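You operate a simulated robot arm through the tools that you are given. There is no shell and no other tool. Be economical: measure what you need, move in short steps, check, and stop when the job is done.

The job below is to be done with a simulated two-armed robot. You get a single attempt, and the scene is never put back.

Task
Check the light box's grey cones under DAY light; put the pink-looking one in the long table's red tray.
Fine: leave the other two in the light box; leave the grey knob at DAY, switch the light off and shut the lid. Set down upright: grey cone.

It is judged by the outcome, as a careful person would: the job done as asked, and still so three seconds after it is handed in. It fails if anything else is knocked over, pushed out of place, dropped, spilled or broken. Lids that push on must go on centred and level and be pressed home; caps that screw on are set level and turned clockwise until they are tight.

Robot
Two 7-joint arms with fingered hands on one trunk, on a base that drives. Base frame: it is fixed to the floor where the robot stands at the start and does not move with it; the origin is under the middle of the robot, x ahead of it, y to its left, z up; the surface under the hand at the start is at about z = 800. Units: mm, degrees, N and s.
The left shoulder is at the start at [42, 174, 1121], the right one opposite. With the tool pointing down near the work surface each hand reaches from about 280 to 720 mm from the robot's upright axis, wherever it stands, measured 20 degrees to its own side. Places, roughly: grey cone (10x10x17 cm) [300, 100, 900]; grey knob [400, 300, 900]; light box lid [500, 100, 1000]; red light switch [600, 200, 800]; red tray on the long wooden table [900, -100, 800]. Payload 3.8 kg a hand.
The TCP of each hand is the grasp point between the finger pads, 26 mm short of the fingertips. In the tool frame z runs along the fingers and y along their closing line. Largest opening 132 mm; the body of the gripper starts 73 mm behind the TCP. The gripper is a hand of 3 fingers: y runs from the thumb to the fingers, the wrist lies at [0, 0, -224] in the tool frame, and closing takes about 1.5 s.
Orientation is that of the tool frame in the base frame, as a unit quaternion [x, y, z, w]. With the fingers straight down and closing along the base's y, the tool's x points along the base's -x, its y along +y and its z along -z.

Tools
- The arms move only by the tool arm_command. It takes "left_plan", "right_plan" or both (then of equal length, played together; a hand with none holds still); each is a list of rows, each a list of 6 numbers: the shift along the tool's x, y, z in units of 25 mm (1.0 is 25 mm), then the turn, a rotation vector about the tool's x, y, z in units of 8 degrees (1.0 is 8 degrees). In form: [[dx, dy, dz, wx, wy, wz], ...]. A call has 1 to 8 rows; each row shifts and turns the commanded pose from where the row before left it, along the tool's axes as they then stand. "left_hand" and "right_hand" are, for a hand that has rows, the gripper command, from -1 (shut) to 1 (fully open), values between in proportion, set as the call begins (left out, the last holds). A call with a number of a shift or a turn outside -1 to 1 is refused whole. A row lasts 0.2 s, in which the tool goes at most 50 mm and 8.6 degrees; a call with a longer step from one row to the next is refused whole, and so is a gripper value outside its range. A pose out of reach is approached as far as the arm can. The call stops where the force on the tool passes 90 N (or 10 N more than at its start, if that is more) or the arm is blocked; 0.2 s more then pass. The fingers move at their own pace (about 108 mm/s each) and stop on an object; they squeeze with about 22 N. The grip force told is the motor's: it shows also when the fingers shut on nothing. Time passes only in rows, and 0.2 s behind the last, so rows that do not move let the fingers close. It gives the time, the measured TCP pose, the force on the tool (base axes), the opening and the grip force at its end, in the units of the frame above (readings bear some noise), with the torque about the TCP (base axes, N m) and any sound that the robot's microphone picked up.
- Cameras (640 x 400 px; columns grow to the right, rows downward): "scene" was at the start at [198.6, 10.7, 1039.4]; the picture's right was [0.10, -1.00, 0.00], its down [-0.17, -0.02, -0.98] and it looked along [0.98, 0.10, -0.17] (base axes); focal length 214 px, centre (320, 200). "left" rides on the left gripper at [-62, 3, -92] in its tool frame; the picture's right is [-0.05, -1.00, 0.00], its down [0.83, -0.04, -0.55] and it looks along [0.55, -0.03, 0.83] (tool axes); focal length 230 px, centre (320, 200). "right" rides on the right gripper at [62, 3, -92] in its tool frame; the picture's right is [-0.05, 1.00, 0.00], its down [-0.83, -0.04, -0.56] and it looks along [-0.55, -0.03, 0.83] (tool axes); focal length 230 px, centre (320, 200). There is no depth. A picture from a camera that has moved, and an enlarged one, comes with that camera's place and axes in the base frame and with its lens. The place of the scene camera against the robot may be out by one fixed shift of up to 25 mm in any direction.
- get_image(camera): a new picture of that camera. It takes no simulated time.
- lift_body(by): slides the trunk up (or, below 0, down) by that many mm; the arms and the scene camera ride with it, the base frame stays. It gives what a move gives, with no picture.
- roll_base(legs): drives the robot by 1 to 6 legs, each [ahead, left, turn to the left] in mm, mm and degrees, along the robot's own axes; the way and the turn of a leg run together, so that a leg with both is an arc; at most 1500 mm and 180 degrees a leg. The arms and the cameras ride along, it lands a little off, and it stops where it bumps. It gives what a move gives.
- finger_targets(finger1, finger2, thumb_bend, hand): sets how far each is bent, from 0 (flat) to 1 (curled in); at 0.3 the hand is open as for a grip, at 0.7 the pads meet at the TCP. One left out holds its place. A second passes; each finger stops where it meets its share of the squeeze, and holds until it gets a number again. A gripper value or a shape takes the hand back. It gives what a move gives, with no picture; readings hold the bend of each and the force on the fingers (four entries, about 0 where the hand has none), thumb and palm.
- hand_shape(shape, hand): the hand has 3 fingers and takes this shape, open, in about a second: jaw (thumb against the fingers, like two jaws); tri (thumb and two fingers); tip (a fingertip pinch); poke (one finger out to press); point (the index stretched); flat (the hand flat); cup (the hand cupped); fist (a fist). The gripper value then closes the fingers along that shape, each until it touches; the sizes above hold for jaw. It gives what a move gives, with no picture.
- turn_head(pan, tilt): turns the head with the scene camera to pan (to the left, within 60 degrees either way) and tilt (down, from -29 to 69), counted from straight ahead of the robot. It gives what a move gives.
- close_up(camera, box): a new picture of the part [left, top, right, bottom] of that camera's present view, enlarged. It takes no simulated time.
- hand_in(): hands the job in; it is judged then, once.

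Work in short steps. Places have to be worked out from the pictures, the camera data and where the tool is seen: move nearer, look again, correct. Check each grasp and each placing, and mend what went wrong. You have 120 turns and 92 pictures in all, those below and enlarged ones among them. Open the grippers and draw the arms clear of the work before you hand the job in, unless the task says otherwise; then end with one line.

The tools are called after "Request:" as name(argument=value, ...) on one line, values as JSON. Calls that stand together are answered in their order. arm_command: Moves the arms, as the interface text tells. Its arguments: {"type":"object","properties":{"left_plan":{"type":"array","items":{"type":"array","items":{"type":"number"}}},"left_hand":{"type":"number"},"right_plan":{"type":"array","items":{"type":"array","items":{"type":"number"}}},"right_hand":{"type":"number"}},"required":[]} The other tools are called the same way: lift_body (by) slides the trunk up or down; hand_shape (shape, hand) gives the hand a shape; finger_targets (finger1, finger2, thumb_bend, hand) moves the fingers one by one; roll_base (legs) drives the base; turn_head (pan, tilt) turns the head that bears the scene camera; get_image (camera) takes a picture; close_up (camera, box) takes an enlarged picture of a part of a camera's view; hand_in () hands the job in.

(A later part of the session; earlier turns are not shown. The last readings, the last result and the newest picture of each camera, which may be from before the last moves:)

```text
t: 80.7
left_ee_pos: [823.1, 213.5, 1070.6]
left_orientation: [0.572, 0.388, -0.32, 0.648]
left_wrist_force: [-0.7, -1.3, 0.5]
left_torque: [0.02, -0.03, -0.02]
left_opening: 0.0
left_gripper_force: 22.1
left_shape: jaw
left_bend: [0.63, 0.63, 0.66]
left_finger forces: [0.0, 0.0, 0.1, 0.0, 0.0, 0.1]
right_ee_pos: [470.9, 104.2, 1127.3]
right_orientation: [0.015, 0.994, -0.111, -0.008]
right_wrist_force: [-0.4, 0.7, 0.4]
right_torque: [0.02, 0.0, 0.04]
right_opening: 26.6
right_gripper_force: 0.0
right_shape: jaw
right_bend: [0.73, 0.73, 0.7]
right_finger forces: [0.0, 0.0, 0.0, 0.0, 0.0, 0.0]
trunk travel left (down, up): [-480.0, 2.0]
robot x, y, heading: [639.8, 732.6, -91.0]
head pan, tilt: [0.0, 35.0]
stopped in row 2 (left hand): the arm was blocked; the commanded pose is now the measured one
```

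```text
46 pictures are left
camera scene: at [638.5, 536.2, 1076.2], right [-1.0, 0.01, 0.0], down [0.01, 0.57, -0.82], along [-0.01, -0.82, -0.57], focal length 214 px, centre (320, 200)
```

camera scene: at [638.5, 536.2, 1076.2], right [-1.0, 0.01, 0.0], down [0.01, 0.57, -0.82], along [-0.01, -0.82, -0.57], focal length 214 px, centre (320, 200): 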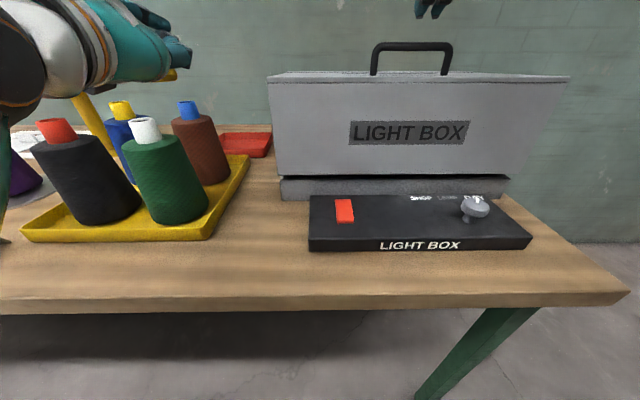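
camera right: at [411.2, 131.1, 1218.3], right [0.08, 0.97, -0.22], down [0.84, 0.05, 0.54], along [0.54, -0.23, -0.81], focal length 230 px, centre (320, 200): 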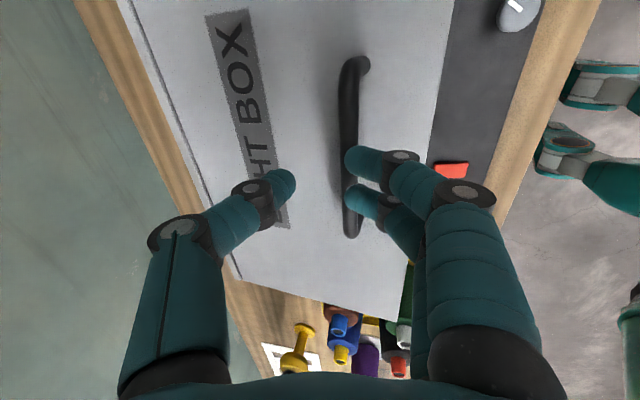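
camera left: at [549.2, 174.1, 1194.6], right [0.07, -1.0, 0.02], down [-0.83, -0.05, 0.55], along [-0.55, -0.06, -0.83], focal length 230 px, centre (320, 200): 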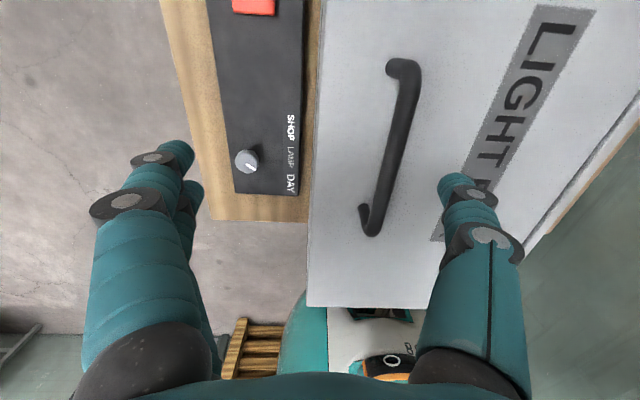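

The left wrist clearly wants the opposite roll, mirroring the right. I lift it clear of the yarn cones and roll positive to about 90°.

Request:
arm_command(left_plan=[[-0.8, 0.4, 0, 0, 0, 0.5], [-0.8, 0.4, 0, 0, 0, 1], [-0.4, 0.4, 0, 0, 0, 1], [0, 0, 0, 0, 0, 1], [0, 0, 0, 0, 0, 1], [0, 0, 0, 0, 0, 1], [0, 0, 0, 0, 0, 1], [0, 0, 0, 0, 0, 1]])

Request:
get_image(camera="scene")

```text
t: 82.5
left_ee_pos: [820.6, 216.3, 1130.3]
left_orientation: [0.69, 0.05, 0.049, 0.721]
left_wrist_force: [-0.2, -0.1, 0.3]
left_torque: [0.01, 0.0, -0.02]
left_opening: 0.1
left_gripper_force: 21.5
left_shape: jaw
left_bend: [0.63, 0.63, 0.66]
left_finger forces: [0.0, 0.1, 0.0, 0.0, 0.0, 0.0]
right_ee_pos: [471.8, 105.5, 1127.9]
right_orientation: [0.014, 0.994, -0.111, -0.009]
right_wrist_force: [-0.9, -0.5, 1.0]
right_torque: [0.04, 0.01, -0.02]
right_opening: 26.0
right_gripper_force: 0.0
right_shape: jaw
right_bend: [0.73, 0.73, 0.7]
right_finger forces: [0.1, 0.0, 0.0, 0.0, 0.0, 0.1]
trunk travel left (down, up): [-480.0, 2.0]
robot x, y, heading: [637.3, 725.9, -91.0]
head pan, tilt: [0.0, 35.0]
```

```text
45 pictures are left
camera scene: at [638.3, 535.9, 1076.1], right [-1.0, 0.01, 0.0], down [0.01, 0.57, -0.82], along [-0.01, -0.82, -0.57], focal length 214 px, centre (320, 200)
```

scene: 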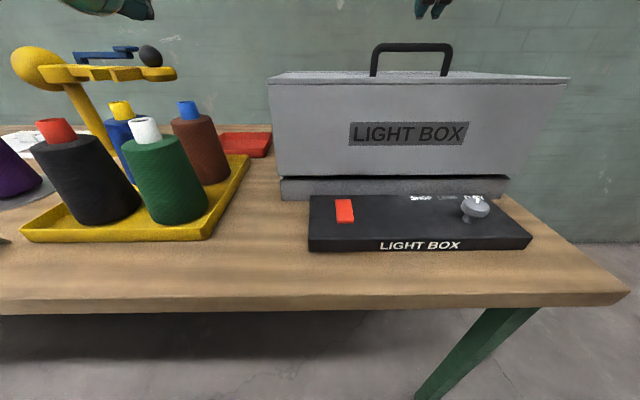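

The left hand is now horizontal with a natural posture. I move it down to the front of the hood's near end.

Request:
arm_command(left_plan=[[-0.75, -0.9, -0.25, 0, 0, 0], [-0.75, -0.9, -0.25, 0, 0, 0], [-0.75, -0.9, -0.25, 0, 0, 0], [-0.75, -0.9, -0.25, 0, 0, 0], [-0.75, -0.9, -0.25, 0, 0, 0], [-0.75, -0.9, -0.25, 0, 0, 0], [-0.75, -0.9, -0.25, 0, 0, 0], [0, -0.9, 0, 0, 0, 0]])

Request:
get_image(camera="scene")

```text
t: 83.4
left_ee_pos: [784.4, 217.1, 1054.9]
left_orientation: [0.665, -0.016, 0.118, 0.737]
left_wrist_force: [-0.7, -0.4, 0.2]
left_torque: [0.02, 0.0, -0.01]
left_opening: 0.0
left_gripper_force: 22.2
left_shape: jaw
left_bend: [0.63, 0.63, 0.66]
left_finger forces: [0.0, 0.0, 0.0, 0.0, 0.1, 0.0]
right_ee_pos: [470.2, 106.3, 1127.3]
right_orientation: [0.015, 0.994, -0.111, -0.009]
right_wrist_force: [-0.6, -0.4, 0.9]
right_torque: [-0.01, 0.03, 0.04]
right_opening: 26.0
right_gripper_force: 0.0
right_shape: jaw
right_bend: [0.73, 0.73, 0.7]
right_finger forces: [0.1, 0.0, 0.1, 0.0, 0.0, 0.0]
trunk travel left (down, up): [-480.0, 2.0]
robot x, y, heading: [639.9, 730.2, -90.6]
head pan, tilt: [0.0, 35.0]
stopped in row 4 (left hand): the arm was blocked; the commanded pose is now the measured one
```

```text
44 pictures are left
camera scene: at [638.2, 536.1, 1076.2], right [-1.0, 0.01, 0.0], down [0.01, 0.57, -0.82], along [-0.01, -0.82, -0.57], focal length 214 px, centre (320, 200)
```

scene: 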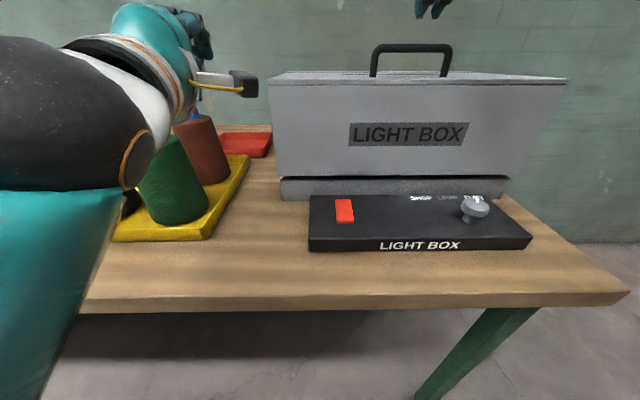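

The left elbow has ended up low, against the table edge. I'll raise the left hand, undo the roll and pitch back to fingers-down, and redo it further from the body as worked for the right. I raise the right hand too.

Request:
arm_command(left_plan=[[0, 1, 0, 0, 0, 0], [0, 1, 0, 0, 0, 0], [0, 1, 0, 0, 0, 0], [0, 1, 0, 0, 0, 0], [0, 1, 0, 0, 0, 0], [0, 0.8, 0, 0, 0, -1], [0, 0, 0, 0, 0, -1], [0, 0, 0, 0, 0, -1]], right_plan=[[0, 0, -1, 0, 0, 0], [0, 0, -1, 0, 0, 0], [0, 0, -1, 0, 0, 0], [0, 0, -0.5, 0, 0, 0], [0, 0, 0, 0, 0, 0], [0, 0, 0, 0, 0, 0], [0, 0, 0, 0, 0, 0], [0, 0, 0, 0, 0, 0]])

Request:
arm_command(left_plan=[[0, 0, 0, 0, 0, -1], [0, 0, 0, 0, 0, -1], [0, 0, 0, 0, 0, -1], [0, 0, 0, 0, 0, -1], [0, 0, 0, 0, 0, -1], [0, 0, 0, 0, 0, -1], [0, 0, 0, 0, 0, -1], [0, 0, 0, 0, 0, -1]])

```text
t: 84.7
left_ee_pos: [783.4, 219.3, 1170.8]
left_orientation: [0.649, -0.047, 0.176, 0.739]
left_wrist_force: [0.3, -0.5, -0.6]
left_torque: [0.0, -0.02, -0.03]
left_opening: 0.0
left_gripper_force: 21.8
left_shape: jaw
left_bend: [0.63, 0.63, 0.66]
left_finger forces: [0.0, 0.1, 0.0, 0.1, 0.0, 0.0]
right_ee_pos: [472.3, 124.4, 1213.1]
right_orientation: [0.015, 0.994, -0.111, -0.008]
right_wrist_force: [-0.4, 0.9, 0.6]
right_torque: [0.01, -0.01, 0.0]
right_opening: 26.1
right_gripper_force: 0.1
right_shape: jaw
right_bend: [0.73, 0.73, 0.7]
right_finger forces: [0.0, 0.0, 0.1, 0.0, 0.1, 0.0]
trunk travel left (down, up): [-480.0, 2.0]
robot x, y, heading: [636.5, 731.2, -90.9]
head pan, tilt: [0.0, 35.0]
stopped in row 6 (left hand): the arm was blocked; the commanded pose is now the measured one
```

```text
t: 85.4
left_ee_pos: [809.3, 216.7, 1174.3]
left_orientation: [0.626, 0.024, 0.112, 0.772]
left_wrist_force: [-0.3, 0.0, 0.0]
left_torque: [0.03, -0.01, 0.01]
left_opening: 0.0
left_gripper_force: 22.0
left_shape: jaw
left_bend: [0.63, 0.63, 0.66]
left_finger forces: [0.0, 0.1, 0.0, 0.0, 0.0, 0.0]
right_ee_pos: [472.9, 126.1, 1213.4]
right_orientation: [0.015, 0.994, -0.111, -0.009]
right_wrist_force: [0.4, 0.1, -0.2]
right_torque: [0.01, 0.03, 0.01]
right_opening: 26.1
right_gripper_force: 0.0
right_shape: jaw
right_bend: [0.73, 0.73, 0.7]
right_finger forces: [0.0, 0.0, 0.0, 0.0, 0.0, 0.0]
trunk travel left (down, up): [-480.0, 2.0]
robot x, y, heading: [639.7, 728.7, -90.8]
head pan, tilt: [0.0, 35.0]
stopped in row 3 (left hand): the arm was blocked; the commanded pose is now the measured one
```

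The left arm is still wedged near the body, so I extend it outward first, at z ≈ 1175 above everything.

Request:
arm_command(left_plan=[[0, 0, 1, 0, 0, 0], [0, 0, 1, 0, 0, 0], [0, 0, 1, 0, 0, 0], [0, 0, 1, 0, 0, 0], [0, 0, 0, 0, 0, 0]])

Request:
turn_head(pan=30, tilt=20)

Request:
get_image(camera="scene")

```text
t: 86.6
left_ee_pos: [826.5, 119.4, 1194.6]
left_orientation: [0.626, 0.024, 0.11, 0.771]
left_wrist_force: [0.0, 0.4, -0.5]
left_torque: [0.04, 0.01, 0.01]
left_opening: 0.1
left_gripper_force: 21.8
left_shape: jaw
left_bend: [0.63, 0.63, 0.66]
left_finger forces: [0.0, 0.1, 0.0, 0.0, 0.0, 0.0]
right_ee_pos: [471.7, 125.1, 1213.3]
right_orientation: [0.016, 0.994, -0.11, -0.009]
right_wrist_force: [0.1, 0.1, 0.1]
right_torque: [0.0, 0.0, 0.01]
right_opening: 26.2
right_gripper_force: 0.0
right_shape: jaw
right_bend: [0.73, 0.73, 0.7]
right_finger forces: [0.0, 0.0, 0.0, 0.0, 0.1, 0.0]
trunk travel left (down, up): [-480.0, 2.0]
robot x, y, heading: [633.5, 728.9, -90.9]
head pan, tilt: [0.0, 35.0]
```

```text
t: 87.6
left_ee_pos: [827.2, 119.4, 1193.9]
left_orientation: [0.627, 0.024, 0.111, 0.771]
left_wrist_force: [0.4, 0.7, -0.3]
left_torque: [0.0, 0.01, -0.02]
left_opening: 0.0
left_gripper_force: 22.2
left_shape: jaw
left_bend: [0.63, 0.63, 0.66]
left_finger forces: [0.0, 0.0, 0.0, 0.0, 0.0, 0.1]
right_ee_pos: [471.3, 124.7, 1213.7]
right_orientation: [0.015, 0.994, -0.111, -0.009]
right_wrist_force: [0.2, -0.6, 0.0]
right_torque: [0.01, -0.04, -0.02]
right_opening: 26.3
right_gripper_force: 0.1
right_shape: jaw
right_bend: [0.73, 0.73, 0.7]
right_finger forces: [0.0, 0.0, 0.0, 0.1, 0.0, 0.0]
trunk travel left (down, up): [-480.0, 2.0]
robot x, y, heading: [637.9, 728.0, -90.9]
head pan, tilt: [30.0, 20.0]
```

```text
43 pictures are left
camera scene: at [684.9, 542.7, 1099.9], right [-0.87, -0.49, 0.0], down [-0.17, 0.3, -0.94], along [0.46, -0.82, -0.34], focal length 214 px, centre (320, 200)
```

scene: 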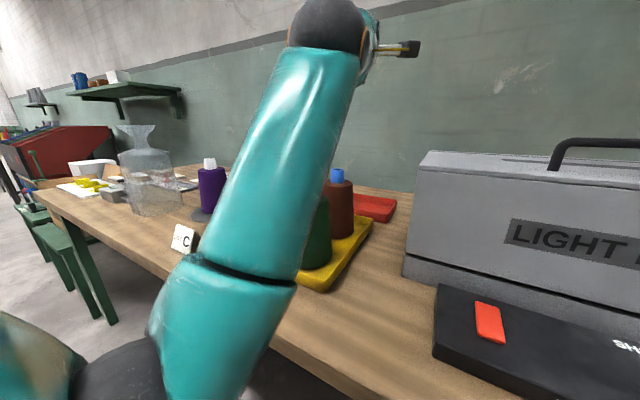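

The left arm is elbow-down, which would be a danger to the yarn cones when moving closer. I reset it to fingers-down.

Request:
arm_command(left_plan=[[0, 0, 0, 1, 0, 0], [0, 0, -0.3, 1, 0, 0], [0, 0, -0.3, 1, 0, 0], [0, 0, -0.3, 1, 0, 0], [0, 0, -0.3, 1, 0, 0], [0, 0, -0.3, 1, 0, 0], [0, 0, 0, 1, 0, 0], [0, 0, 0, 1, 0, 0]])

Request:
arm_command(left_plan=[[0, 0, 0, 1, 0, -1], [0, 0, 0, 1, 0, -1], [0, 0, 0, 0, 0, -1], [0, 0, 0, 0, 0, -1], [0, 0, 0, 0, 0, -1], [0, 0, 0, 0, 0, -1], [0, 0, 0, 0, 0, -1], [0, 0, 0, 0, 0, -1]])

Request:
get_image(camera="scene")

```text
t: 89.4
left_ee_pos: [817.1, 155.7, 1202.6]
left_orientation: [0.94, 0.079, 0.08, 0.321]
left_wrist_force: [0.1, 0.4, 0.8]
left_torque: [-0.02, -0.01, -0.05]
left_opening: 0.0
left_gripper_force: 21.9
left_shape: jaw
left_bend: [0.63, 0.63, 0.66]
left_finger forces: [0.0, 0.0, 0.1, 0.0, 0.0, 0.0]
right_ee_pos: [472.5, 125.9, 1213.8]
right_orientation: [0.016, 0.994, -0.111, -0.007]
right_wrist_force: [-0.3, -0.3, -0.3]
right_torque: [0.0, -0.03, -0.01]
right_opening: 26.1
right_gripper_force: 0.1
right_shape: jaw
right_bend: [0.73, 0.73, 0.7]
right_finger forces: [0.1, 0.0, 0.1, 0.1, 0.0, 0.1]
trunk travel left (down, up): [-480.0, 2.0]
robot x, y, heading: [636.0, 731.3, -90.7]
head pan, tilt: [30.0, 20.0]
```

```text
refused: row 1 steps farther than a row can; nothing moved
```

```text
42 pictures are left
camera scene: at [684.3, 542.9, 1100.1], right [-0.87, -0.49, 0.0], down [-0.17, 0.3, -0.94], along [0.46, -0.82, -0.34], focal length 214 px, centre (320, 200)
```

scene: 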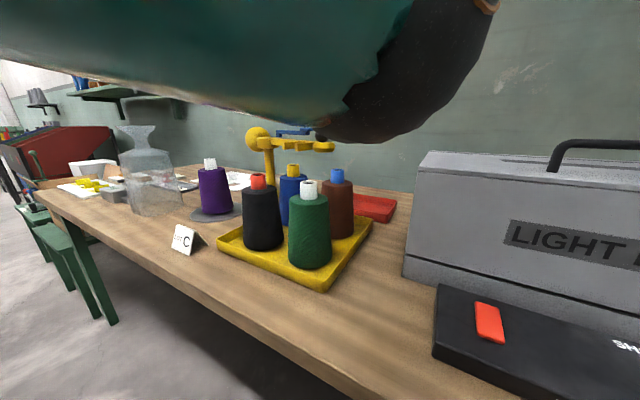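

The elbow is now up, and this posture is fine to keep. I drive ahead 130 mm for more reach.

Request:
roll_base(legs=[[130, 0, 0]])

Request:
turn_head(pan=0, tilt=40)

Request:
get_image(camera="scene")

Request:
get_image(camera="right")

```text
t: 90.7
left_ee_pos: [816.8, 25.9, 1203.4]
left_orientation: [0.94, 0.079, 0.08, 0.322]
left_wrist_force: [0.0, -0.5, 0.7]
left_torque: [-0.01, 0.0, 0.01]
left_opening: 0.1
left_gripper_force: 22.4
left_shape: jaw
left_bend: [0.63, 0.63, 0.66]
left_finger forces: [0.0, 0.1, 0.0, 0.0, 0.0, 0.0]
right_ee_pos: [471.5, -4.8, 1214.2]
right_orientation: [0.015, 0.994, -0.112, -0.009]
right_wrist_force: [-0.5, 0.4, 0.5]
right_torque: [0.0, -0.03, 0.0]
right_opening: 26.1
right_gripper_force: 0.1
right_shape: jaw
right_bend: [0.73, 0.73, 0.7]
right_finger forces: [0.1, 0.1, 0.1, 0.0, 0.0, 0.1]
trunk travel left (down, up): [-480.0, 2.0]
robot x, y, heading: [637.2, 600.3, -90.7]
head pan, tilt: [30.0, 20.0]
```

```text
t: 91.6
left_ee_pos: [816.3, 26.8, 1202.4]
left_orientation: [0.94, 0.08, 0.08, 0.322]
left_wrist_force: [-1.4, -0.7, -0.5]
left_torque: [0.01, 0.03, 0.01]
left_opening: 0.0
left_gripper_force: 22.5
left_shape: jaw
left_bend: [0.63, 0.63, 0.66]
left_finger forces: [0.0, 0.0, 0.0, 0.0, 0.1, 0.0]
right_ee_pos: [471.1, -6.4, 1214.1]
right_orientation: [0.015, 0.994, -0.11, -0.009]
right_wrist_force: [-0.5, 0.3, 0.8]
right_torque: [-0.03, -0.01, 0.02]
right_opening: 26.0
right_gripper_force: 0.0
right_shape: jaw
right_bend: [0.73, 0.73, 0.7]
right_finger forces: [0.1, 0.1, 0.0, 0.0, 0.0, 0.0]
trunk travel left (down, up): [-480.0, 2.0]
robot x, y, heading: [634.8, 601.3, -91.1]
head pan, tilt: [0.0, 40.0]
```

```text
41 pictures are left
camera scene: at [636.8, 409.0, 1068.7], right [-1.0, 0.01, 0.0], down [0.01, 0.64, -0.77], along [-0.01, -0.77, -0.64], focal length 214 px, centre (320, 200)
```

scene: 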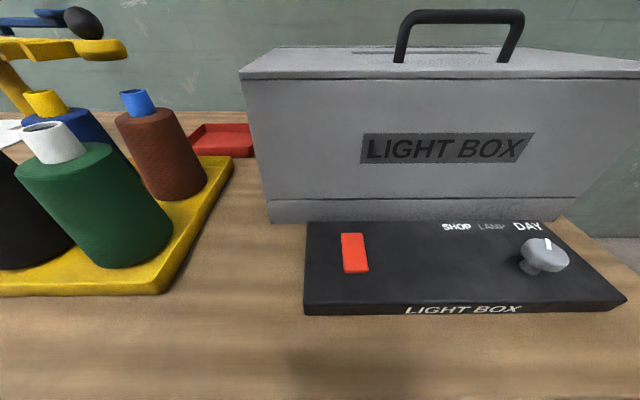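

```text
40 pictures are left
camera right: at [411.6, 20.6, 1304.7], right [0.08, 0.97, -0.22], down [0.84, 0.05, 0.54], along [0.54, -0.23, -0.81], focal length 230 px, centre (320, 200)
```

right: 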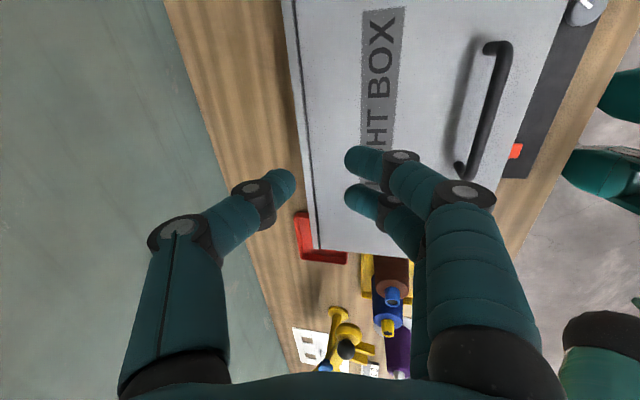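

The hood is shut again. I bring the right hand back to the 45° approach line in front of the bar from this closer stance.

Request:
arm_command(right_plan=[[0, 0.97, -0.22, 0, 0, 0], [0, 0.97, -0.22, 0, 0, 0], [0, 0.97, -0.22, 0, 0, 0], [0, 0.97, -0.22, 0, 0, 0], [0, 0.97, -0.22, 0, 0, 0], [0, 0.97, -0.22, 0, 0, 0], [0, 0.97, -0.22, 0, 0, 0], [0, 0, 0, 0, 0, 0]], right_hand=-0.35)

Request:
arm_command(right_plan=[[0, 0, 0, 1, 0, 0], [0, 0, 0, 1, 0, 0], [0, 0, 0, 1, 0, 0], [0, 0, 0, 1, 0, 0], [0, 0.7, 0.7, 0, 0, 0], [0, 0.7, 0.7, 0, 0, 0], [0, 0.7, 0.7, 0, 0, 0], [0, 0, 0, 0, 0, 0]])

Request:
get_image(camera="right")

```text
t: 93.4
left_ee_pos: [816.7, 25.0, 1202.1]
left_orientation: [0.94, 0.079, 0.081, 0.321]
left_wrist_force: [-0.5, 0.6, 0.1]
left_torque: [-0.01, 0.01, 0.04]
left_opening: 0.0
left_gripper_force: 22.5
left_shape: jaw
left_bend: [0.63, 0.63, 0.66]
left_finger forces: [0.0, 0.1, 0.0, 0.0, 0.0, 0.1]
right_ee_pos: [475.1, 168.2, 1215.2]
right_orientation: [0.015, 0.994, -0.11, -0.009]
right_wrist_force: [0.8, -0.2, 0.1]
right_torque: [0.03, -0.03, 0.0]
right_opening: 42.6
right_gripper_force: 0.0
right_shape: jaw
right_bend: [0.73, 0.73, 0.7]
right_finger forces: [0.0, 0.0, 0.0, 0.0, 0.0, 0.0]
trunk travel left (down, up): [-480.0, 2.0]
robot x, y, heading: [637.9, 601.8, -91.0]
head pan, tilt: [0.0, 40.0]
```

```text
t: 95.2
left_ee_pos: [817.2, 25.0, 1202.4]
left_orientation: [0.94, 0.079, 0.08, 0.322]
left_wrist_force: [-0.4, 0.1, 0.3]
left_torque: [-0.02, -0.02, 0.0]
left_opening: 0.0
left_gripper_force: 21.7
left_shape: jaw
left_bend: [0.63, 0.63, 0.66]
left_finger forces: [0.0, 0.0, 0.0, 0.0, 0.0, 0.0]
right_ee_pos: [474.7, 168.9, 1138.7]
right_orientation: [0.012, 0.924, -0.381, -0.013]
right_wrist_force: [0.2, -0.2, -0.1]
right_torque: [0.0, -0.02, 0.06]
right_opening: 42.7
right_gripper_force: 0.0
right_shape: jaw
right_bend: [0.73, 0.73, 0.7]
right_finger forces: [0.0, 0.0, 0.0, 0.1, 0.0, 0.0]
trunk travel left (down, up): [-480.0, 2.0]
robot x, y, heading: [635.7, 599.6, -90.9]
head pan, tilt: [0.0, 40.0]
```

```text
39 pictures are left
camera right: at [417.5, 238.5, 1204.0], right [0.06, 0.71, -0.7], down [0.85, 0.33, 0.41], along [0.53, -0.62, -0.58], focal length 230 px, centre (320, 200)
```

right: 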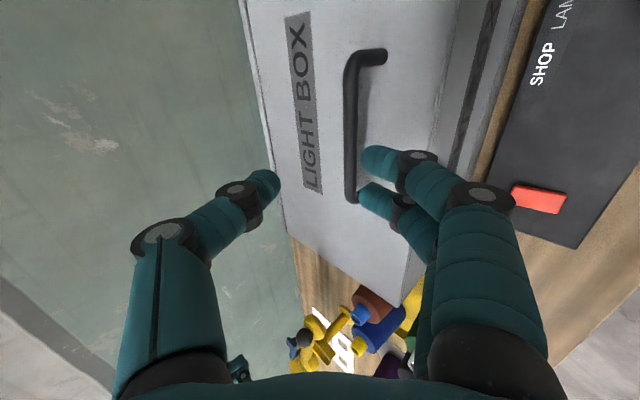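

The right hand has good reach here. I advance it onto the bar (the pose that worked) while drawing the left hand back in front of the hood's near end.

Request:
arm_command(right_plan=[[0, 0.58, 0, 0, 0, 0], [0, 0.58, 0, 0, 0, 0], [0, 0, 0.85, 0, 0, 0], [0, 0, 0.85, 0, 0, 0], [0, 0, 0.85, 0, 0, 0], [0, 0, 0.85, 0, 0, 0], [0, 0, 0, 0, 0, 0], [0, 0, 0, 0, 0, 0]], left_plan=[[-0.39, -1, -0.78, 0, 0, 0], [-0.39, -1, -0.78, 0, 0, 0], [-0.39, -1, -0.78, 0, 0, 0], [-0.39, -1, -0.78, 0, 0, 0], [-0.39, -1, -0.78, 0, 0, 0], [-0.39, -1, -0.78, 0, 0, 0], [-0.39, -1, -0.78, 0, 0, 0], [-0.39, -1, -0.78, 0, 0, 0]])

Request:
arm_command(right_plan=[[0, 0, 0, 0, 0, 0], [0, 0, 0, 0, 0, 0], [0, 0, 0, 0, 0, 0], [0, 0, 0, 0, 0, 0], [0, 0, 0, 0, 0, 0]], right_hand=-1)

Request:
get_image(camera="scene")

```text
t: 97.0
left_ee_pos: [793.6, 64.2, 1198.7]
left_orientation: [0.94, 0.079, 0.08, 0.322]
left_wrist_force: [-0.5, 0.1, -0.1]
left_torque: [0.01, 0.0, 0.05]
left_opening: 0.0
left_gripper_force: 22.0
left_shape: jaw
left_bend: [0.63, 0.63, 0.66]
left_finger forces: [0.1, 0.1, 0.0, 0.0, 0.1, 0.0]
left hand out of reach, approached as far as the arm can: row 2, 3, 4, 5, 6, 7, 8
right_ee_pos: [472.4, 129.8, 1058.1]
right_orientation: [0.012, 0.925, -0.38, -0.012]
right_wrist_force: [-0.1, -0.1, 0.4]
right_torque: [0.01, 0.0, -0.01]
right_opening: 42.8
right_gripper_force: 0.0
right_shape: jaw
right_bend: [0.73, 0.73, 0.7]
right_finger forces: [0.1, 0.1, 0.0, 0.0, 0.0, 0.0]
trunk travel left (down, up): [-480.0, 2.0]
robot x, y, heading: [636.9, 600.2, -90.7]
head pan, tilt: [0.0, 40.0]
```

```text
t: 98.2
left_ee_pos: [793.7, 63.8, 1199.5]
left_orientation: [0.94, 0.079, 0.08, 0.322]
left_wrist_force: [0.1, 0.8, -0.7]
left_torque: [0.0, 0.01, 0.01]
left_opening: 0.0
left_gripper_force: 22.5
left_shape: jaw
left_bend: [0.63, 0.63, 0.66]
left_finger forces: [0.0, 0.1, 0.0, 0.1, 0.1, 0.0]
right_ee_pos: [472.0, 129.6, 1056.9]
right_orientation: [0.011, 0.925, -0.379, -0.013]
right_wrist_force: [0.6, -5.8, -4.4]
right_torque: [0.01, -0.02, 0.03]
right_opening: 3.7
right_gripper_force: 21.8
right_shape: jaw
right_bend: [0.7, 0.7, 0.7]
right_finger forces: [9.5, 9.1, 0.0, 0.1, 19.0, 0.0]
trunk travel left (down, up): [-480.0, 2.0]
robot x, y, heading: [633.1, 600.1, -90.8]
head pan, tilt: [0.0, 40.0]
```

```text
38 pictures are left
camera scene: at [636.7, 407.9, 1068.3], right [-1.0, 0.01, 0.0], down [0.01, 0.64, -0.77], along [-0.01, -0.77, -0.64], focal length 214 px, centre (320, 200)
```

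scene: 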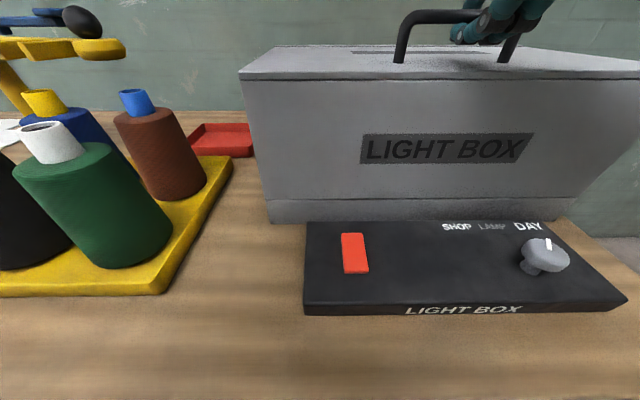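

The right hand has the bar. The left arm is at a joint limit in this roll, so I reset it to the nominal fingers-down orientation.

Request:
arm_command(left_plan=[[0, 0, 0, 1, 0, 0], [0, 0, 0, 1, 0, 0], [0, 0, 0, 1, 0, 0], [0, 0, 0, 1, 0, 0], [0, 0, 0, 0.8, 0, 0], [0, 0, 0, 0, 0, -1], [0, 0, 0, 0, 0, -1], [0, 0, 0, 0, 0, -1]])

Request:
arm_command(left_plan=[[0, 0, 0, 0, 0, -1], [0, 0, 0, 0, 0, -1], [0, 0, 0, 0, 0, -1], [0, 0, 0, 0, 0, -1], [0, 0, 0, 0, 0, -1], [0, 0, 0, 0, 0, -1], [0, 0, 0, 0, 0, -1], [0, 0, 0, 0, 0, -1]])

```text
t: 100.0
left_ee_pos: [796.1, 56.4, 1199.8]
left_orientation: [0.95, 0.307, 0.05, 0.004]
left_wrist_force: [0.6, -0.2, 0.1]
left_torque: [0.02, -0.01, 0.01]
left_opening: 0.0
left_gripper_force: 22.0
left_shape: jaw
left_bend: [0.63, 0.63, 0.66]
left_finger forces: [0.1, 0.0, 0.0, 0.0, 0.0, 0.0]
left hand out of reach, approached as far as the arm can: row 1
right_ee_pos: [471.7, 129.2, 1058.2]
right_orientation: [0.012, 0.925, -0.38, -0.012]
right_wrist_force: [1.1, -4.9, -5.9]
right_torque: [0.06, -0.01, -0.01]
right_opening: 4.2
right_gripper_force: 22.2
right_shape: jaw
right_bend: [0.7, 0.7, 0.7]
right_finger forces: [9.3, 9.1, 0.1, 0.0, 19.1, 0.2]
trunk travel left (down, up): [-480.0, 2.0]
robot x, y, heading: [635.5, 598.5, -90.8]
head pan, tilt: [0.0, 40.0]
```

```text
t: 101.8
left_ee_pos: [795.9, 57.1, 1199.3]
left_orientation: [0.644, 0.764, 0.041, 0.031]
left_wrist_force: [0.1, 0.2, 0.5]
left_torque: [0.0, -0.02, -0.02]
left_opening: 0.0
left_gripper_force: 22.0
left_shape: jaw
left_bend: [0.63, 0.63, 0.66]
left_finger forces: [0.0, 0.1, 0.0, 0.0, 0.0, 0.1]
right_ee_pos: [472.9, 129.3, 1057.4]
right_orientation: [0.012, 0.925, -0.38, -0.013]
right_wrist_force: [0.8, -5.5, -4.4]
right_torque: [0.03, -0.02, -0.01]
right_opening: 4.1
right_gripper_force: 22.0
right_shape: jaw
right_bend: [0.7, 0.7, 0.7]
right_finger forces: [9.2, 8.8, 0.1, 0.0, 19.5, 0.1]
trunk travel left (down, up): [-480.0, 2.0]
robot x, y, heading: [635.1, 602.4, -90.7]
head pan, tilt: [0.0, 40.0]
```

The left arm is in a nominal posture again. I retract it to the front while the right hand lifts the hood 30°.

Request:
arm_command(left_plan=[[0.92, -0.22, 0, 0, 0, 0], [0.92, -0.22, 0, 0, 0, 0], [0.92, -0.22, 0, 0, 0, 0], [0.92, -0.22, 0, 0, 0, 0], [0.92, -0.22, 0, 0, 0, 0], [0.92, -0.22, 0, 0, 0, 0], [0.92, -0.22, 0, 0, 0, 0], [0.92, -0.22, 0, 0, 0, 0]], right_plan=[[0, -0.615, -0.36, -0.625, 0, 0], [0, -0.615, -0.36, -0.625, 0, 0], [0, -0.615, -0.36, -0.625, 0, 0], [0, -0.615, -0.36, -0.625, 0, 0], [0, -0.615, -0.36, -0.625, 0, 0], [0, -0.615, -0.36, -0.625, 0, 0], [0, 0, 0, 0, 0, 0], [0, 0, 0, 0, 0, 0]])

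Request:
get_image(camera="scene")

```text
t: 103.6
left_ee_pos: [731.6, 212.8, 1201.5]
left_orientation: [0.645, 0.762, 0.041, 0.031]
left_wrist_force: [-0.1, -0.2, -0.5]
left_torque: [0.0, -0.04, -0.03]
left_opening: 0.2
left_gripper_force: 21.8
left_shape: jaw
left_bend: [0.63, 0.63, 0.66]
left_finger forces: [0.1, 0.0, 0.1, 0.0, 0.0, 0.1]
left hand out of reach, approached as far as the arm can: row 8
right_ee_pos: [472.7, 79.1, 1151.8]
right_orientation: [0.015, 0.992, -0.128, -0.008]
right_wrist_force: [-3.1, -3.1, -10.8]
right_torque: [-0.01, 0.03, -0.04]
right_opening: 2.9
right_gripper_force: 21.8
right_shape: jaw
right_bend: [0.69, 0.69, 0.71]
right_finger forces: [8.8, 9.2, 0.1, 0.0, 17.8, 0.0]
trunk travel left (down, up): [-480.0, 2.0]
robot x, y, heading: [635.9, 603.2, -90.9]
head pan, tilt: [0.0, 40.0]
```

```text
37 pictures are left
camera scene: at [636.2, 407.8, 1068.3], right [-1.0, 0.01, 0.0], down [0.01, 0.64, -0.77], along [-0.01, -0.77, -0.64], focal length 214 px, centre (320, 200)
```

scene: 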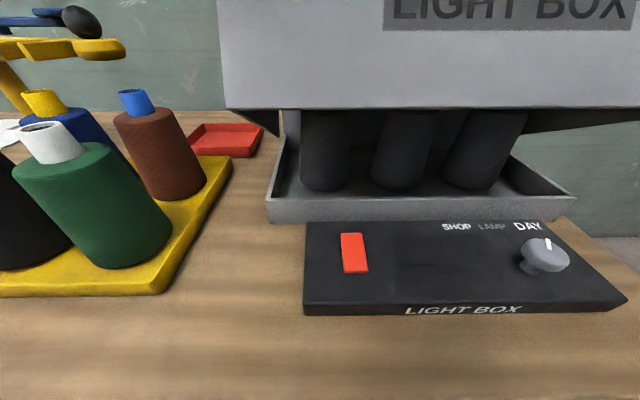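

The hood is at 30° with no strain. I lift 20° more.

Request:
arm_command(right_plan=[[0, -0.615, -0.36, -0.625, 0, 0], [0, -0.615, -0.36, -0.625, 0, 0], [0, -0.615, -0.36, -0.625, 0, 0], [0, -0.615, -0.36, -0.625, 0, 0], [0, 0, 0, 0, 0, 0]])

Request:
get_image(camera="scene")

```text
t: 104.8
left_ee_pos: [732.3, 213.5, 1201.0]
left_orientation: [0.644, 0.764, 0.04, 0.03]
left_wrist_force: [0.9, 0.2, 0.5]
left_torque: [0.03, 0.02, -0.03]
left_opening: 0.0
left_gripper_force: 22.1
left_shape: jaw
left_bend: [0.63, 0.63, 0.66]
left_finger forces: [0.0, 0.0, 0.0, 0.1, 0.0, 0.0]
right_ee_pos: [470.8, 24.6, 1194.9]
right_orientation: [0.014, 0.999, 0.046, -0.006]
right_wrist_force: [0.7, 1.3, -9.4]
right_torque: [0.04, 0.07, -0.01]
right_opening: 2.8
right_gripper_force: 22.0
right_shape: jaw
right_bend: [0.69, 0.69, 0.71]
right_finger forces: [8.1, 9.1, 0.0, 0.1, 17.5, 0.0]
trunk travel left (down, up): [-480.0, 2.0]
robot x, y, heading: [636.0, 601.5, -90.9]
head pan, tilt: [0.0, 40.0]
```

```text
36 pictures are left
camera scene: at [636.4, 408.5, 1068.4], right [-1.0, 0.01, 0.0], down [0.01, 0.64, -0.77], along [-0.01, -0.77, -0.64], focal length 214 px, centre (320, 200)
```

scene: 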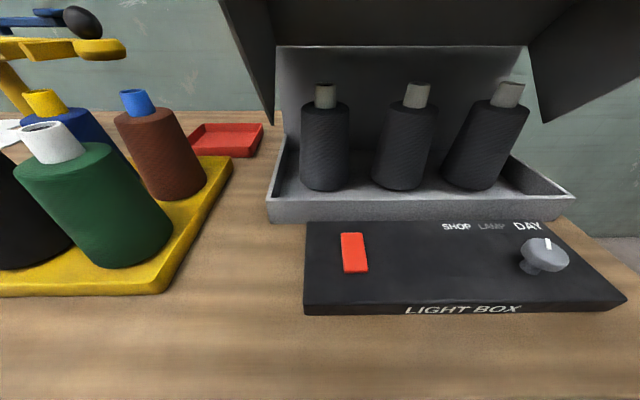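

The light is off and the three cones look identical grey. I'll keep holding the hood with the right hand and do the rest with the left. I raise the hood about 10° more.

Request:
arm_command(right_plan=[[0, -0.615, -0.36, -0.625, 0, 0], [0, -0.62, -0.3, -0.4, 0, 0], [0, 0, 0, 0, 0, 0]])

Request:
hand_shape(shape="poke", hand="left")

```text
t: 105.6
left_ee_pos: [733.7, 209.6, 1199.5]
left_orientation: [0.644, 0.763, 0.042, 0.028]
left_wrist_force: [0.2, 0.0, -0.7]
left_torque: [-0.03, 0.03, 0.02]
left_opening: 0.1
left_gripper_force: 22.2
left_shape: jaw
left_bend: [0.63, 0.63, 0.66]
left_finger forces: [0.0, 0.0, 0.1, 0.1, 0.0, 0.0]
right_ee_pos: [483.9, 41.1, 1183.4]
right_orientation: [0.011, 0.993, 0.114, -0.006]
right_wrist_force: [14.1, -10.0, -26.8]
right_torque: [0.09, -0.19, 0.08]
right_opening: 0.1
right_gripper_force: 22.0
right_shape: jaw
right_bend: [0.71, 0.71, 0.72]
right_finger forces: [6.9, 6.1, 0.1, 0.0, 25.7, 0.1]
right hand out of reach, approached as far as the arm can: row 1, 2
trunk travel left (down, up): [-480.0, 2.0]
robot x, y, heading: [639.5, 601.0, -90.6]
head pan, tilt: [0.0, 40.0]
```

```text
t: 106.5
left_ee_pos: [733.8, 209.2, 1201.0]
left_orientation: [0.645, 0.763, 0.042, 0.029]
left_wrist_force: [-0.1, -0.9, 0.1]
left_torque: [0.02, 0.01, -0.02]
left_opening: 0.1
left_gripper_force: 0.1
left_shape: poke
left_bend: [0.97, 0.97, 1.0]
left_finger forces: [0.1, 0.0, 0.1, 0.1, 0.1, 0.0]
right_ee_pos: [483.9, 41.0, 1184.1]
right_orientation: [0.013, 0.994, 0.112, -0.007]
right_wrist_force: [19.9, -10.9, -28.8]
right_torque: [0.15, -0.2, 0.14]
right_opening: 0.2
right_gripper_force: 22.5
right_shape: jaw
right_bend: [0.71, 0.71, 0.72]
right_finger forces: [6.7, 6.2, 0.0, 0.1, 26.6, 0.0]
trunk travel left (down, up): [-480.0, 2.0]
robot x, y, heading: [637.1, 603.1, -90.4]
head pan, tilt: [0.0, 40.0]
```

That overshot the reach. I restore the right hand to its last good pose and open the left hand into the true poke shape.

Request:
arm_command(right_plan=[[0, 0, 0, 1, 0, 0], [0.26, -0.32, -0.22, 0, 0, 0], [0.26, -0.32, -0.22, 0, 0, 0], [0, 0, 0, 0, 0, 0]], left_plan=[[0, 0, 0, 0, 0, 0], [0, 0, 0, 0, 0, 0], [0, 0, 0, 0, 0, 0], [0, 0, 0, 0, 0, 0]], left_hand=1)

Request:
get_image(camera="scene")

```text
t: 107.5
left_ee_pos: [735.9, 211.0, 1201.4]
left_orientation: [0.645, 0.763, 0.04, 0.028]
left_wrist_force: [0.2, 0.0, 0.3]
left_torque: [-0.02, -0.01, 0.01]
left_opening: 0.1
left_gripper_force: 0.0
left_shape: poke
left_bend: [0.97, 0.97, 1.0]
left_finger forces: [0.0, 0.1, 0.0, 0.1, 0.1, 0.0]
right_ee_pos: [473.2, 25.7, 1195.5]
right_orientation: [0.012, 0.999, 0.049, -0.005]
right_wrist_force: [26.7, -7.6, -27.2]
right_torque: [0.15, -0.28, 0.2]
right_opening: 0.3
right_gripper_force: 22.4
right_shape: jaw
right_bend: [0.7, 0.7, 0.72]
right_finger forces: [7.4, 7.3, 0.0, 0.1, 22.9, 0.0]
trunk travel left (down, up): [-480.0, 2.0]
robot x, y, heading: [633.3, 596.1, -90.9]
head pan, tilt: [0.0, 40.0]
```

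```text
35 pictures are left
camera scene: at [639.9, 406.0, 1067.9], right [-1.0, 0.01, 0.0], down [0.01, 0.64, -0.76], along [-0.01, -0.76, -0.64], focal length 214 px, centre (320, 200)
```

scene: 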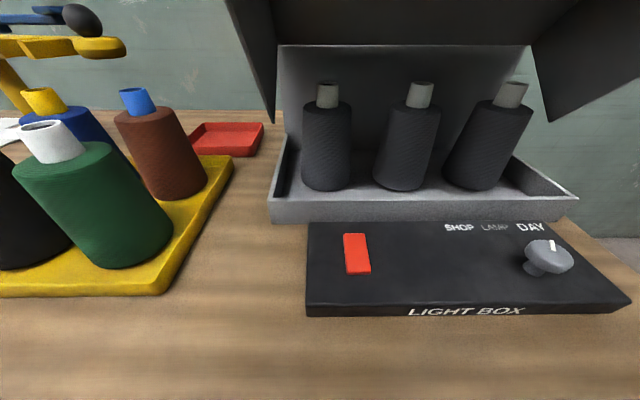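

I relax the sideways strain on the right hand and set the left thumb out for pressing.

Request:
arm_command(right_plan=[[-0.3, 0, 0.1, 0, 0, 0], [0, 0, 0, 0, 0, 0]])

Request:
finger_targets(hand="left", finger1=1, finger2=1, thumb_bend=0.45)

Request:
get_image(camera="left")

```text
t: 108.1
left_ee_pos: [733.5, 211.1, 1201.7]
left_orientation: [0.645, 0.763, 0.041, 0.029]
left_wrist_force: [-0.7, -0.5, 0.9]
left_torque: [0.01, 0.04, 0.01]
left_opening: 0.0
left_gripper_force: 0.0
left_shape: poke
left_bend: [0.97, 0.97, 1.0]
left_finger forces: [0.0, 0.0, 0.1, 0.1, 0.0, 0.0]
right_ee_pos: [473.7, 25.6, 1193.6]
right_orientation: [0.018, 0.999, 0.048, -0.008]
right_wrist_force: [13.4, -9.4, -16.2]
right_torque: [0.06, -0.14, 0.11]
right_opening: 0.7
right_gripper_force: 22.1
right_shape: jaw
right_bend: [0.71, 0.71, 0.72]
right_finger forces: [5.2, 5.3, 0.0, 0.0, 20.9, 0.0]
trunk travel left (down, up): [-480.0, 2.0]
robot x, y, heading: [636.6, 601.5, -90.7]
head pan, tilt: [0.0, 40.0]
```

```text
t: 109.1
left_ee_pos: [732.6, 211.4, 1202.0]
left_orientation: [0.645, 0.762, 0.04, 0.029]
left_wrist_force: [0.6, -0.1, -0.6]
left_torque: [0.02, 0.01, 0.0]
left_opening: 3.3
left_gripper_force: 0.1
left_shape: fingers
left_bend: [0.81, 0.81, 0.87]
left_finger forces: [0.0, 0.0, 0.0, 0.0, 0.0, 0.0]
right_ee_pos: [473.1, 26.9, 1193.3]
right_orientation: [0.016, 0.999, 0.05, -0.006]
right_wrist_force: [11.0, -7.5, -13.9]
right_torque: [0.06, -0.11, 0.09]
right_opening: 1.1
right_gripper_force: 21.7
right_shape: jaw
right_bend: [0.71, 0.71, 0.72]
right_finger forces: [5.3, 5.3, 0.0, 0.1, 19.9, 0.0]
trunk travel left (down, up): [-480.0, 2.0]
robot x, y, heading: [638.8, 598.7, -91.0]
head pan, tilt: [0.0, 40.0]
```

```text
34 pictures are left
camera left: at [738.5, 148.6, 1292.1], right [-0.97, -0.22, -0.1], down [-0.24, 0.8, 0.55], along [-0.04, 0.56, -0.83], focal length 230 px, centre (320, 200)
```

left: 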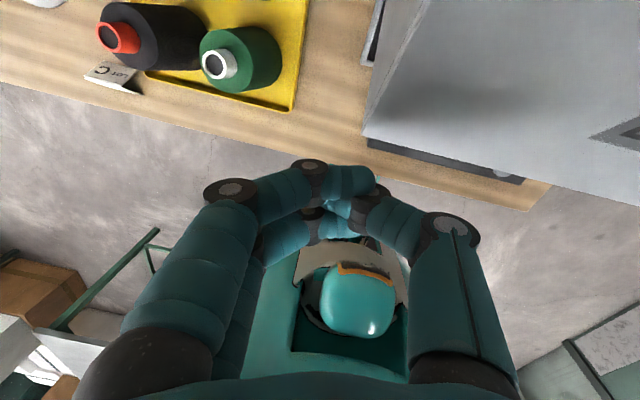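

I'll press with the closed jaw fingertips instead. I form the jaw and move over the switch.

Request:
hand_shape(shape="jaw", hand="left")

Request:
arm_command(left_plan=[[0.38, -0.89, 0.5, 0, 0, 0], [0.38, -0.89, 0.5, 0, 0, 0], [0.38, -0.89, 0.5, 0, 0, 0], [0.38, -0.89, 0.8, 0, 0, 0], [0.38, -0.89, 0.8, 0, 0, 0], [0.38, -0.89, 0.8, 0, 0, 0], [0, 0, 1, 0, 0, 0], [0, 0, 1, 0, 0, 0]], left_hand=-1)

Request:
get_image(camera="scene")

```text
t: 110.0
left_ee_pos: [732.8, 211.4, 1200.3]
left_orientation: [0.645, 0.762, 0.04, 0.03]
left_wrist_force: [-0.4, 1.1, 0.5]
left_torque: [0.03, 0.01, -0.01]
left_opening: 132.2
left_gripper_force: 0.0
left_shape: jaw
left_bend: [0.3, 0.3, 0.3]
left_finger forces: [0.0, 0.1, 0.0, 0.0, 0.0, 0.0]
right_ee_pos: [474.1, 26.8, 1192.0]
right_orientation: [0.016, 0.999, 0.049, -0.005]
right_wrist_force: [10.1, -5.3, -14.5]
right_torque: [0.07, -0.09, 0.12]
right_opening: 1.1
right_gripper_force: 21.9
right_shape: jaw
right_bend: [0.71, 0.71, 0.72]
right_finger forces: [5.8, 5.6, 0.1, 0.0, 19.8, 0.0]
trunk travel left (down, up): [-480.0, 2.0]
robot x, y, heading: [637.0, 602.2, -90.9]
head pan, tilt: [0.0, 40.0]
```

```text
t: 111.6
left_ee_pos: [661.9, 160.5, 1173.0]
left_orientation: [0.639, 0.767, 0.054, 0.022]
left_wrist_force: [2.9, 52.2, 28.8]
left_torque: [0.96, -0.35, 0.47]
left_opening: 0.2
left_gripper_force: 21.9
left_shape: jaw
left_bend: [0.7, 0.65, 0.67]
left_finger forces: [63.9, 0.0, 0.0, 0.0, 0.1, 0.0]
left hand out of reach, approached as far as the arm can: row 1, 2, 3, 4, 5, 6, 7
right_ee_pos: [474.8, 33.8, 1190.9]
right_orientation: [0.015, 0.999, 0.048, -0.008]
right_wrist_force: [3.3, -5.4, -19.6]
right_torque: [0.13, -0.05, 0.02]
right_opening: 1.7
right_gripper_force: 22.1
right_shape: jaw
right_bend: [0.71, 0.71, 0.71]
right_finger forces: [6.4, 6.5, 0.1, 0.0, 23.8, 0.0]
trunk travel left (down, up): [-480.0, 2.0]
robot x, y, heading: [637.3, 602.2, -90.5]
head pan, tilt: [0.0, 40.0]
stopped in row 7 (left hand): the force on the tool passed its limit at 97 N (the readings are from after the stop); the commanded pose is now the measured one
```

```text
33 pictures are left
camera scene: at [637.5, 413.5, 1070.2], right [-1.0, 0.01, 0.0], down [0.01, 0.64, -0.77], along [-0.01, -0.77, -0.64], focal length 214 px, centre (320, 200)
```

scene: 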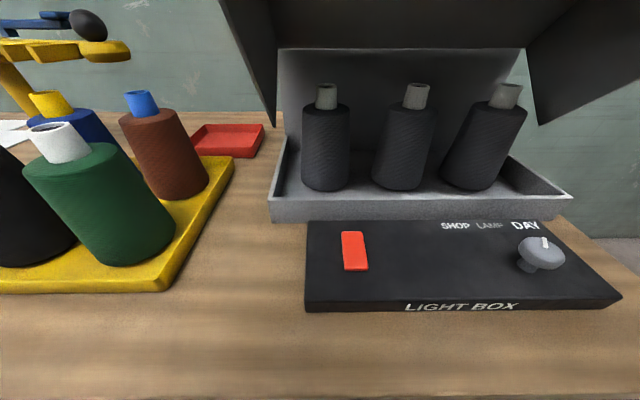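

The left hand drifted into the hood because of its wrist limit. I back it up and away, and yaw the hand clockwise to free the wrist.

Request:
arm_command(left_plan=[[0.3, 0.8, -0.8, 0, 0, 0], [0.3, 0.8, -0.4, 0, 0, 0], [0.3, 0.8, 0, 0, 0, 1], [0, 0, 0, 0, 0, 1], [0, 0, 0, 0, 0, 1], [0, 0, 0, 0, 0, 1], [0, 0, 0, 0, 0, 1], [0, 0, 0, 0, 0, 1]])

```text
t: 113.4
left_ee_pos: [713.3, 179.0, 1201.0]
left_orientation: [0.898, 0.437, 0.057, 0.001]
left_wrist_force: [0.9, 0.2, 0.7]
left_torque: [-0.01, 0.01, 0.02]
left_opening: 0.0
left_gripper_force: 21.6
left_shape: jaw
left_bend: [0.66, 0.65, 0.67]
left_finger forces: [0.1, 0.0, 0.0, 0.1, 0.0, 0.1]
right_ee_pos: [473.8, 26.8, 1186.9]
right_orientation: [0.016, 0.999, 0.052, -0.008]
right_wrist_force: [4.1, -4.6, -17.1]
right_torque: [-0.04, -0.05, 0.01]
right_opening: 0.9
right_gripper_force: 22.3
right_shape: jaw
right_bend: [0.71, 0.71, 0.72]
right_finger forces: [8.5, 8.6, 0.1, 0.0, 16.5, 0.0]
trunk travel left (down, up): [-480.0, 2.0]
robot x, y, heading: [633.4, 603.8, -90.8]
head pan, tilt: [0.0, 40.0]
```

Request:
arm_command(left_plan=[[0.58, -0.68, 0, 0, 0, 0], [0.58, -0.68, 0, 0, 0, 0], [0.58, -0.68, 0, 0, 0, 0], [-0.67, -0.86, 0, 0, 0, 0], [-0.67, -0.86, 0, 0, 0, 0], [-0.67, -0.86, 0, 0, 0, 0], [-0.67, -0.86, 0, 0, 0, 0], [0, 0, 0, 0, 0, 0]])

```text
t: 115.2
left_ee_pos: [625.7, 210.2, 1253.0]
left_orientation: [0.897, 0.439, 0.057, 0.001]
left_wrist_force: [0.6, 0.6, 0.2]
left_torque: [0.01, -0.02, 0.0]
left_opening: 0.0
left_gripper_force: 21.9
left_shape: jaw
left_bend: [0.66, 0.65, 0.67]
left_finger forces: [0.1, 0.1, 0.0, 0.0, 0.1, 0.0]
left hand out of reach, approached as far as the arm can: row 2, 3, 4, 5, 6, 7
right_ee_pos: [473.7, 27.4, 1188.6]
right_orientation: [0.016, 0.998, 0.052, -0.008]
right_wrist_force: [3.5, -5.9, -16.0]
right_torque: [-0.04, -0.02, -0.02]
right_opening: 0.5
right_gripper_force: 22.4
right_shape: jaw
right_bend: [0.7, 0.71, 0.72]
right_finger forces: [7.9, 8.0, 0.0, 0.1, 16.7, 0.1]
trunk travel left (down, up): [-480.0, 2.0]
robot x, y, heading: [637.5, 600.2, -90.8]
head pan, tilt: [0.0, 40.0]
```

Request:
arm_command(left_plan=[[0.9, 0.7, 0, 0, 0, 0], [0.9, 0.7, 0, 0, 0, 0], [0.9, 0.6, 0.5, 0, 0, 0], [0.8, 0.5, 1, 0, 0, 0], [0.8, 0.4, 1, 0, 0, 0], [0, 0, 1, 0, 0, 0], [0, 0, 1, 0, 0, 0], [0, 0, 1, 0, 0, 0]])

Request:
get_image(camera="left")

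```text
t: 117.0
left_ee_pos: [788.2, 227.7, 1149.7]
left_orientation: [0.897, 0.439, 0.056, 0.001]
left_wrist_force: [0.6, -0.2, -0.4]
left_torque: [0.0, -0.01, 0.01]
left_opening: 0.0
left_gripper_force: 22.2
left_shape: jaw
left_bend: [0.66, 0.65, 0.67]
left_finger forces: [0.0, 0.0, 0.0, 0.1, 0.1, 0.0]
left hand out of reach, approached as far as the arm can: row 4, 5, 6, 7, 8
right_ee_pos: [473.0, 26.8, 1187.7]
right_orientation: [0.017, 0.998, 0.052, -0.008]
right_wrist_force: [4.2, -6.0, -15.9]
right_torque: [-0.01, -0.02, -0.03]
right_opening: 0.7
right_gripper_force: 22.0
right_shape: jaw
right_bend: [0.7, 0.71, 0.72]
right_finger forces: [7.9, 7.9, 0.1, 0.0, 17.1, 0.1]
trunk travel left (down, up): [-480.0, 2.0]
robot x, y, heading: [637.8, 602.3, -90.8]
head pan, tilt: [0.0, 40.0]
```

```text
32 pictures are left
camera left: at [745.6, 172.4, 1235.3], right [-0.82, 0.57, -0.06], down [0.42, 0.65, 0.63], along [0.4, 0.49, -0.77], focal length 230 px, centre (320, 200)
```

left: 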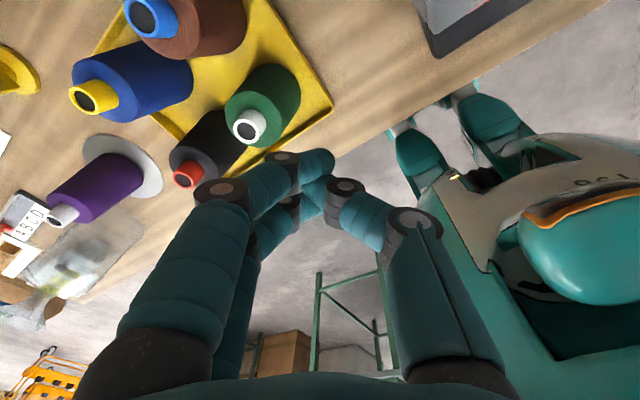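

The left hand can't press the switch from this close. I lower the hood back down under control, then back off to press the switch.

Request:
arm_command(right_plan=[[0, 0.615, 0.36, 0.625, 0, 0], [0, 0.615, 0.36, 0.625, 0, 0], [0, 0.615, 0.36, 0.625, 0, 0], [0, 0.615, 0.36, 0.625, 0, 0], [0, 0.615, 0.36, 0.625, 0, 0], [0, 0.615, 0.36, 0.625, 0, 0], [0, 0.615, 0.36, 0.625, 0, 0], [0, 0, 0, 0, 0, 0]])

```text
t: 118.8
left_ee_pos: [787.7, 224.0, 1149.8]
left_orientation: [0.897, 0.439, 0.057, -0.001]
left_wrist_force: [-0.1, -0.1, 0.2]
left_torque: [0.0, -0.02, 0.01]
left_opening: 0.0
left_gripper_force: 21.3
left_shape: jaw
left_bend: [0.66, 0.65, 0.67]
left_finger forces: [0.0, 0.1, 0.0, 0.0, 0.0, 0.1]
right_ee_pos: [473.0, 116.6, 1107.7]
right_orientation: [0.016, 0.968, -0.251, -0.013]
right_wrist_force: [-2.7, -36.5, -19.5]
right_torque: [0.35, 0.02, 0.0]
right_opening: 0.8
right_gripper_force: 21.8
right_shape: jaw
right_bend: [0.71, 0.7, 0.68]
right_finger forces: [3.8, 4.0, 0.0, 0.0, 35.2, 0.1]
trunk travel left (down, up): [-480.0, 2.0]
robot x, y, heading: [636.5, 598.4, -90.7]
head pan, tilt: [0.0, 40.0]
```

Request:
arm_command(right_plan=[[0, 0.1, 0.4, 0.5, 0, 0], [0, 0.26, 0.4, 0.6, 0, 0], [0, 0.35, 0.4, 0.6, 0, 0], [0, 0, 0, 0, 0, 0]])

Request:
get_image(camera="scene")

```text
t: 119.8
left_ee_pos: [789.2, 227.5, 1150.7]
left_orientation: [0.897, 0.438, 0.056, 0.001]
left_wrist_force: [-0.2, -0.7, 0.7]
left_torque: [-0.02, 0.0, -0.04]
left_opening: 0.0
left_gripper_force: 22.1
left_shape: jaw
left_bend: [0.66, 0.65, 0.67]
left_finger forces: [0.0, 0.2, 0.1, 0.0, 0.0, 0.0]
right_ee_pos: [473.5, 120.1, 1075.2]
right_orientation: [0.012, 0.931, -0.364, -0.013]
right_wrist_force: [-1.4, -13.4, -4.7]
right_torque: [0.04, -0.06, -0.05]
right_opening: 1.2
right_gripper_force: 21.9
right_shape: jaw
right_bend: [0.71, 0.71, 0.72]
right_finger forces: [5.3, 4.7, 0.1, 0.0, 19.6, 0.0]
trunk travel left (down, up): [-480.0, 2.0]
robot x, y, heading: [638.0, 598.8, -90.5]
head pan, tilt: [0.0, 40.0]
```

```text
31 pictures are left
camera scene: at [636.8, 408.0, 1068.3], right [-1.0, 0.01, 0.0], down [0.01, 0.64, -0.76], along [-0.01, -0.76, -0.64], focal length 214 px, centre (320, 200)
```

scene: 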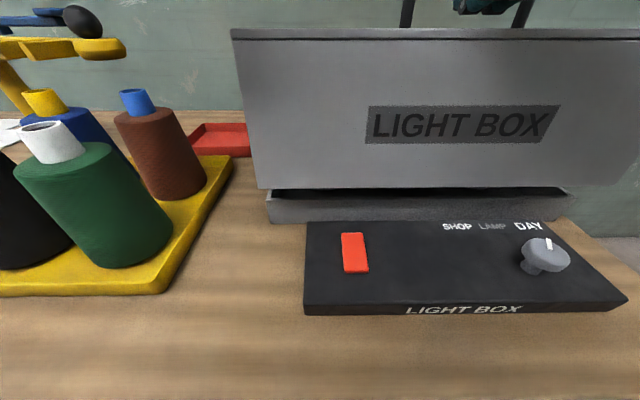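

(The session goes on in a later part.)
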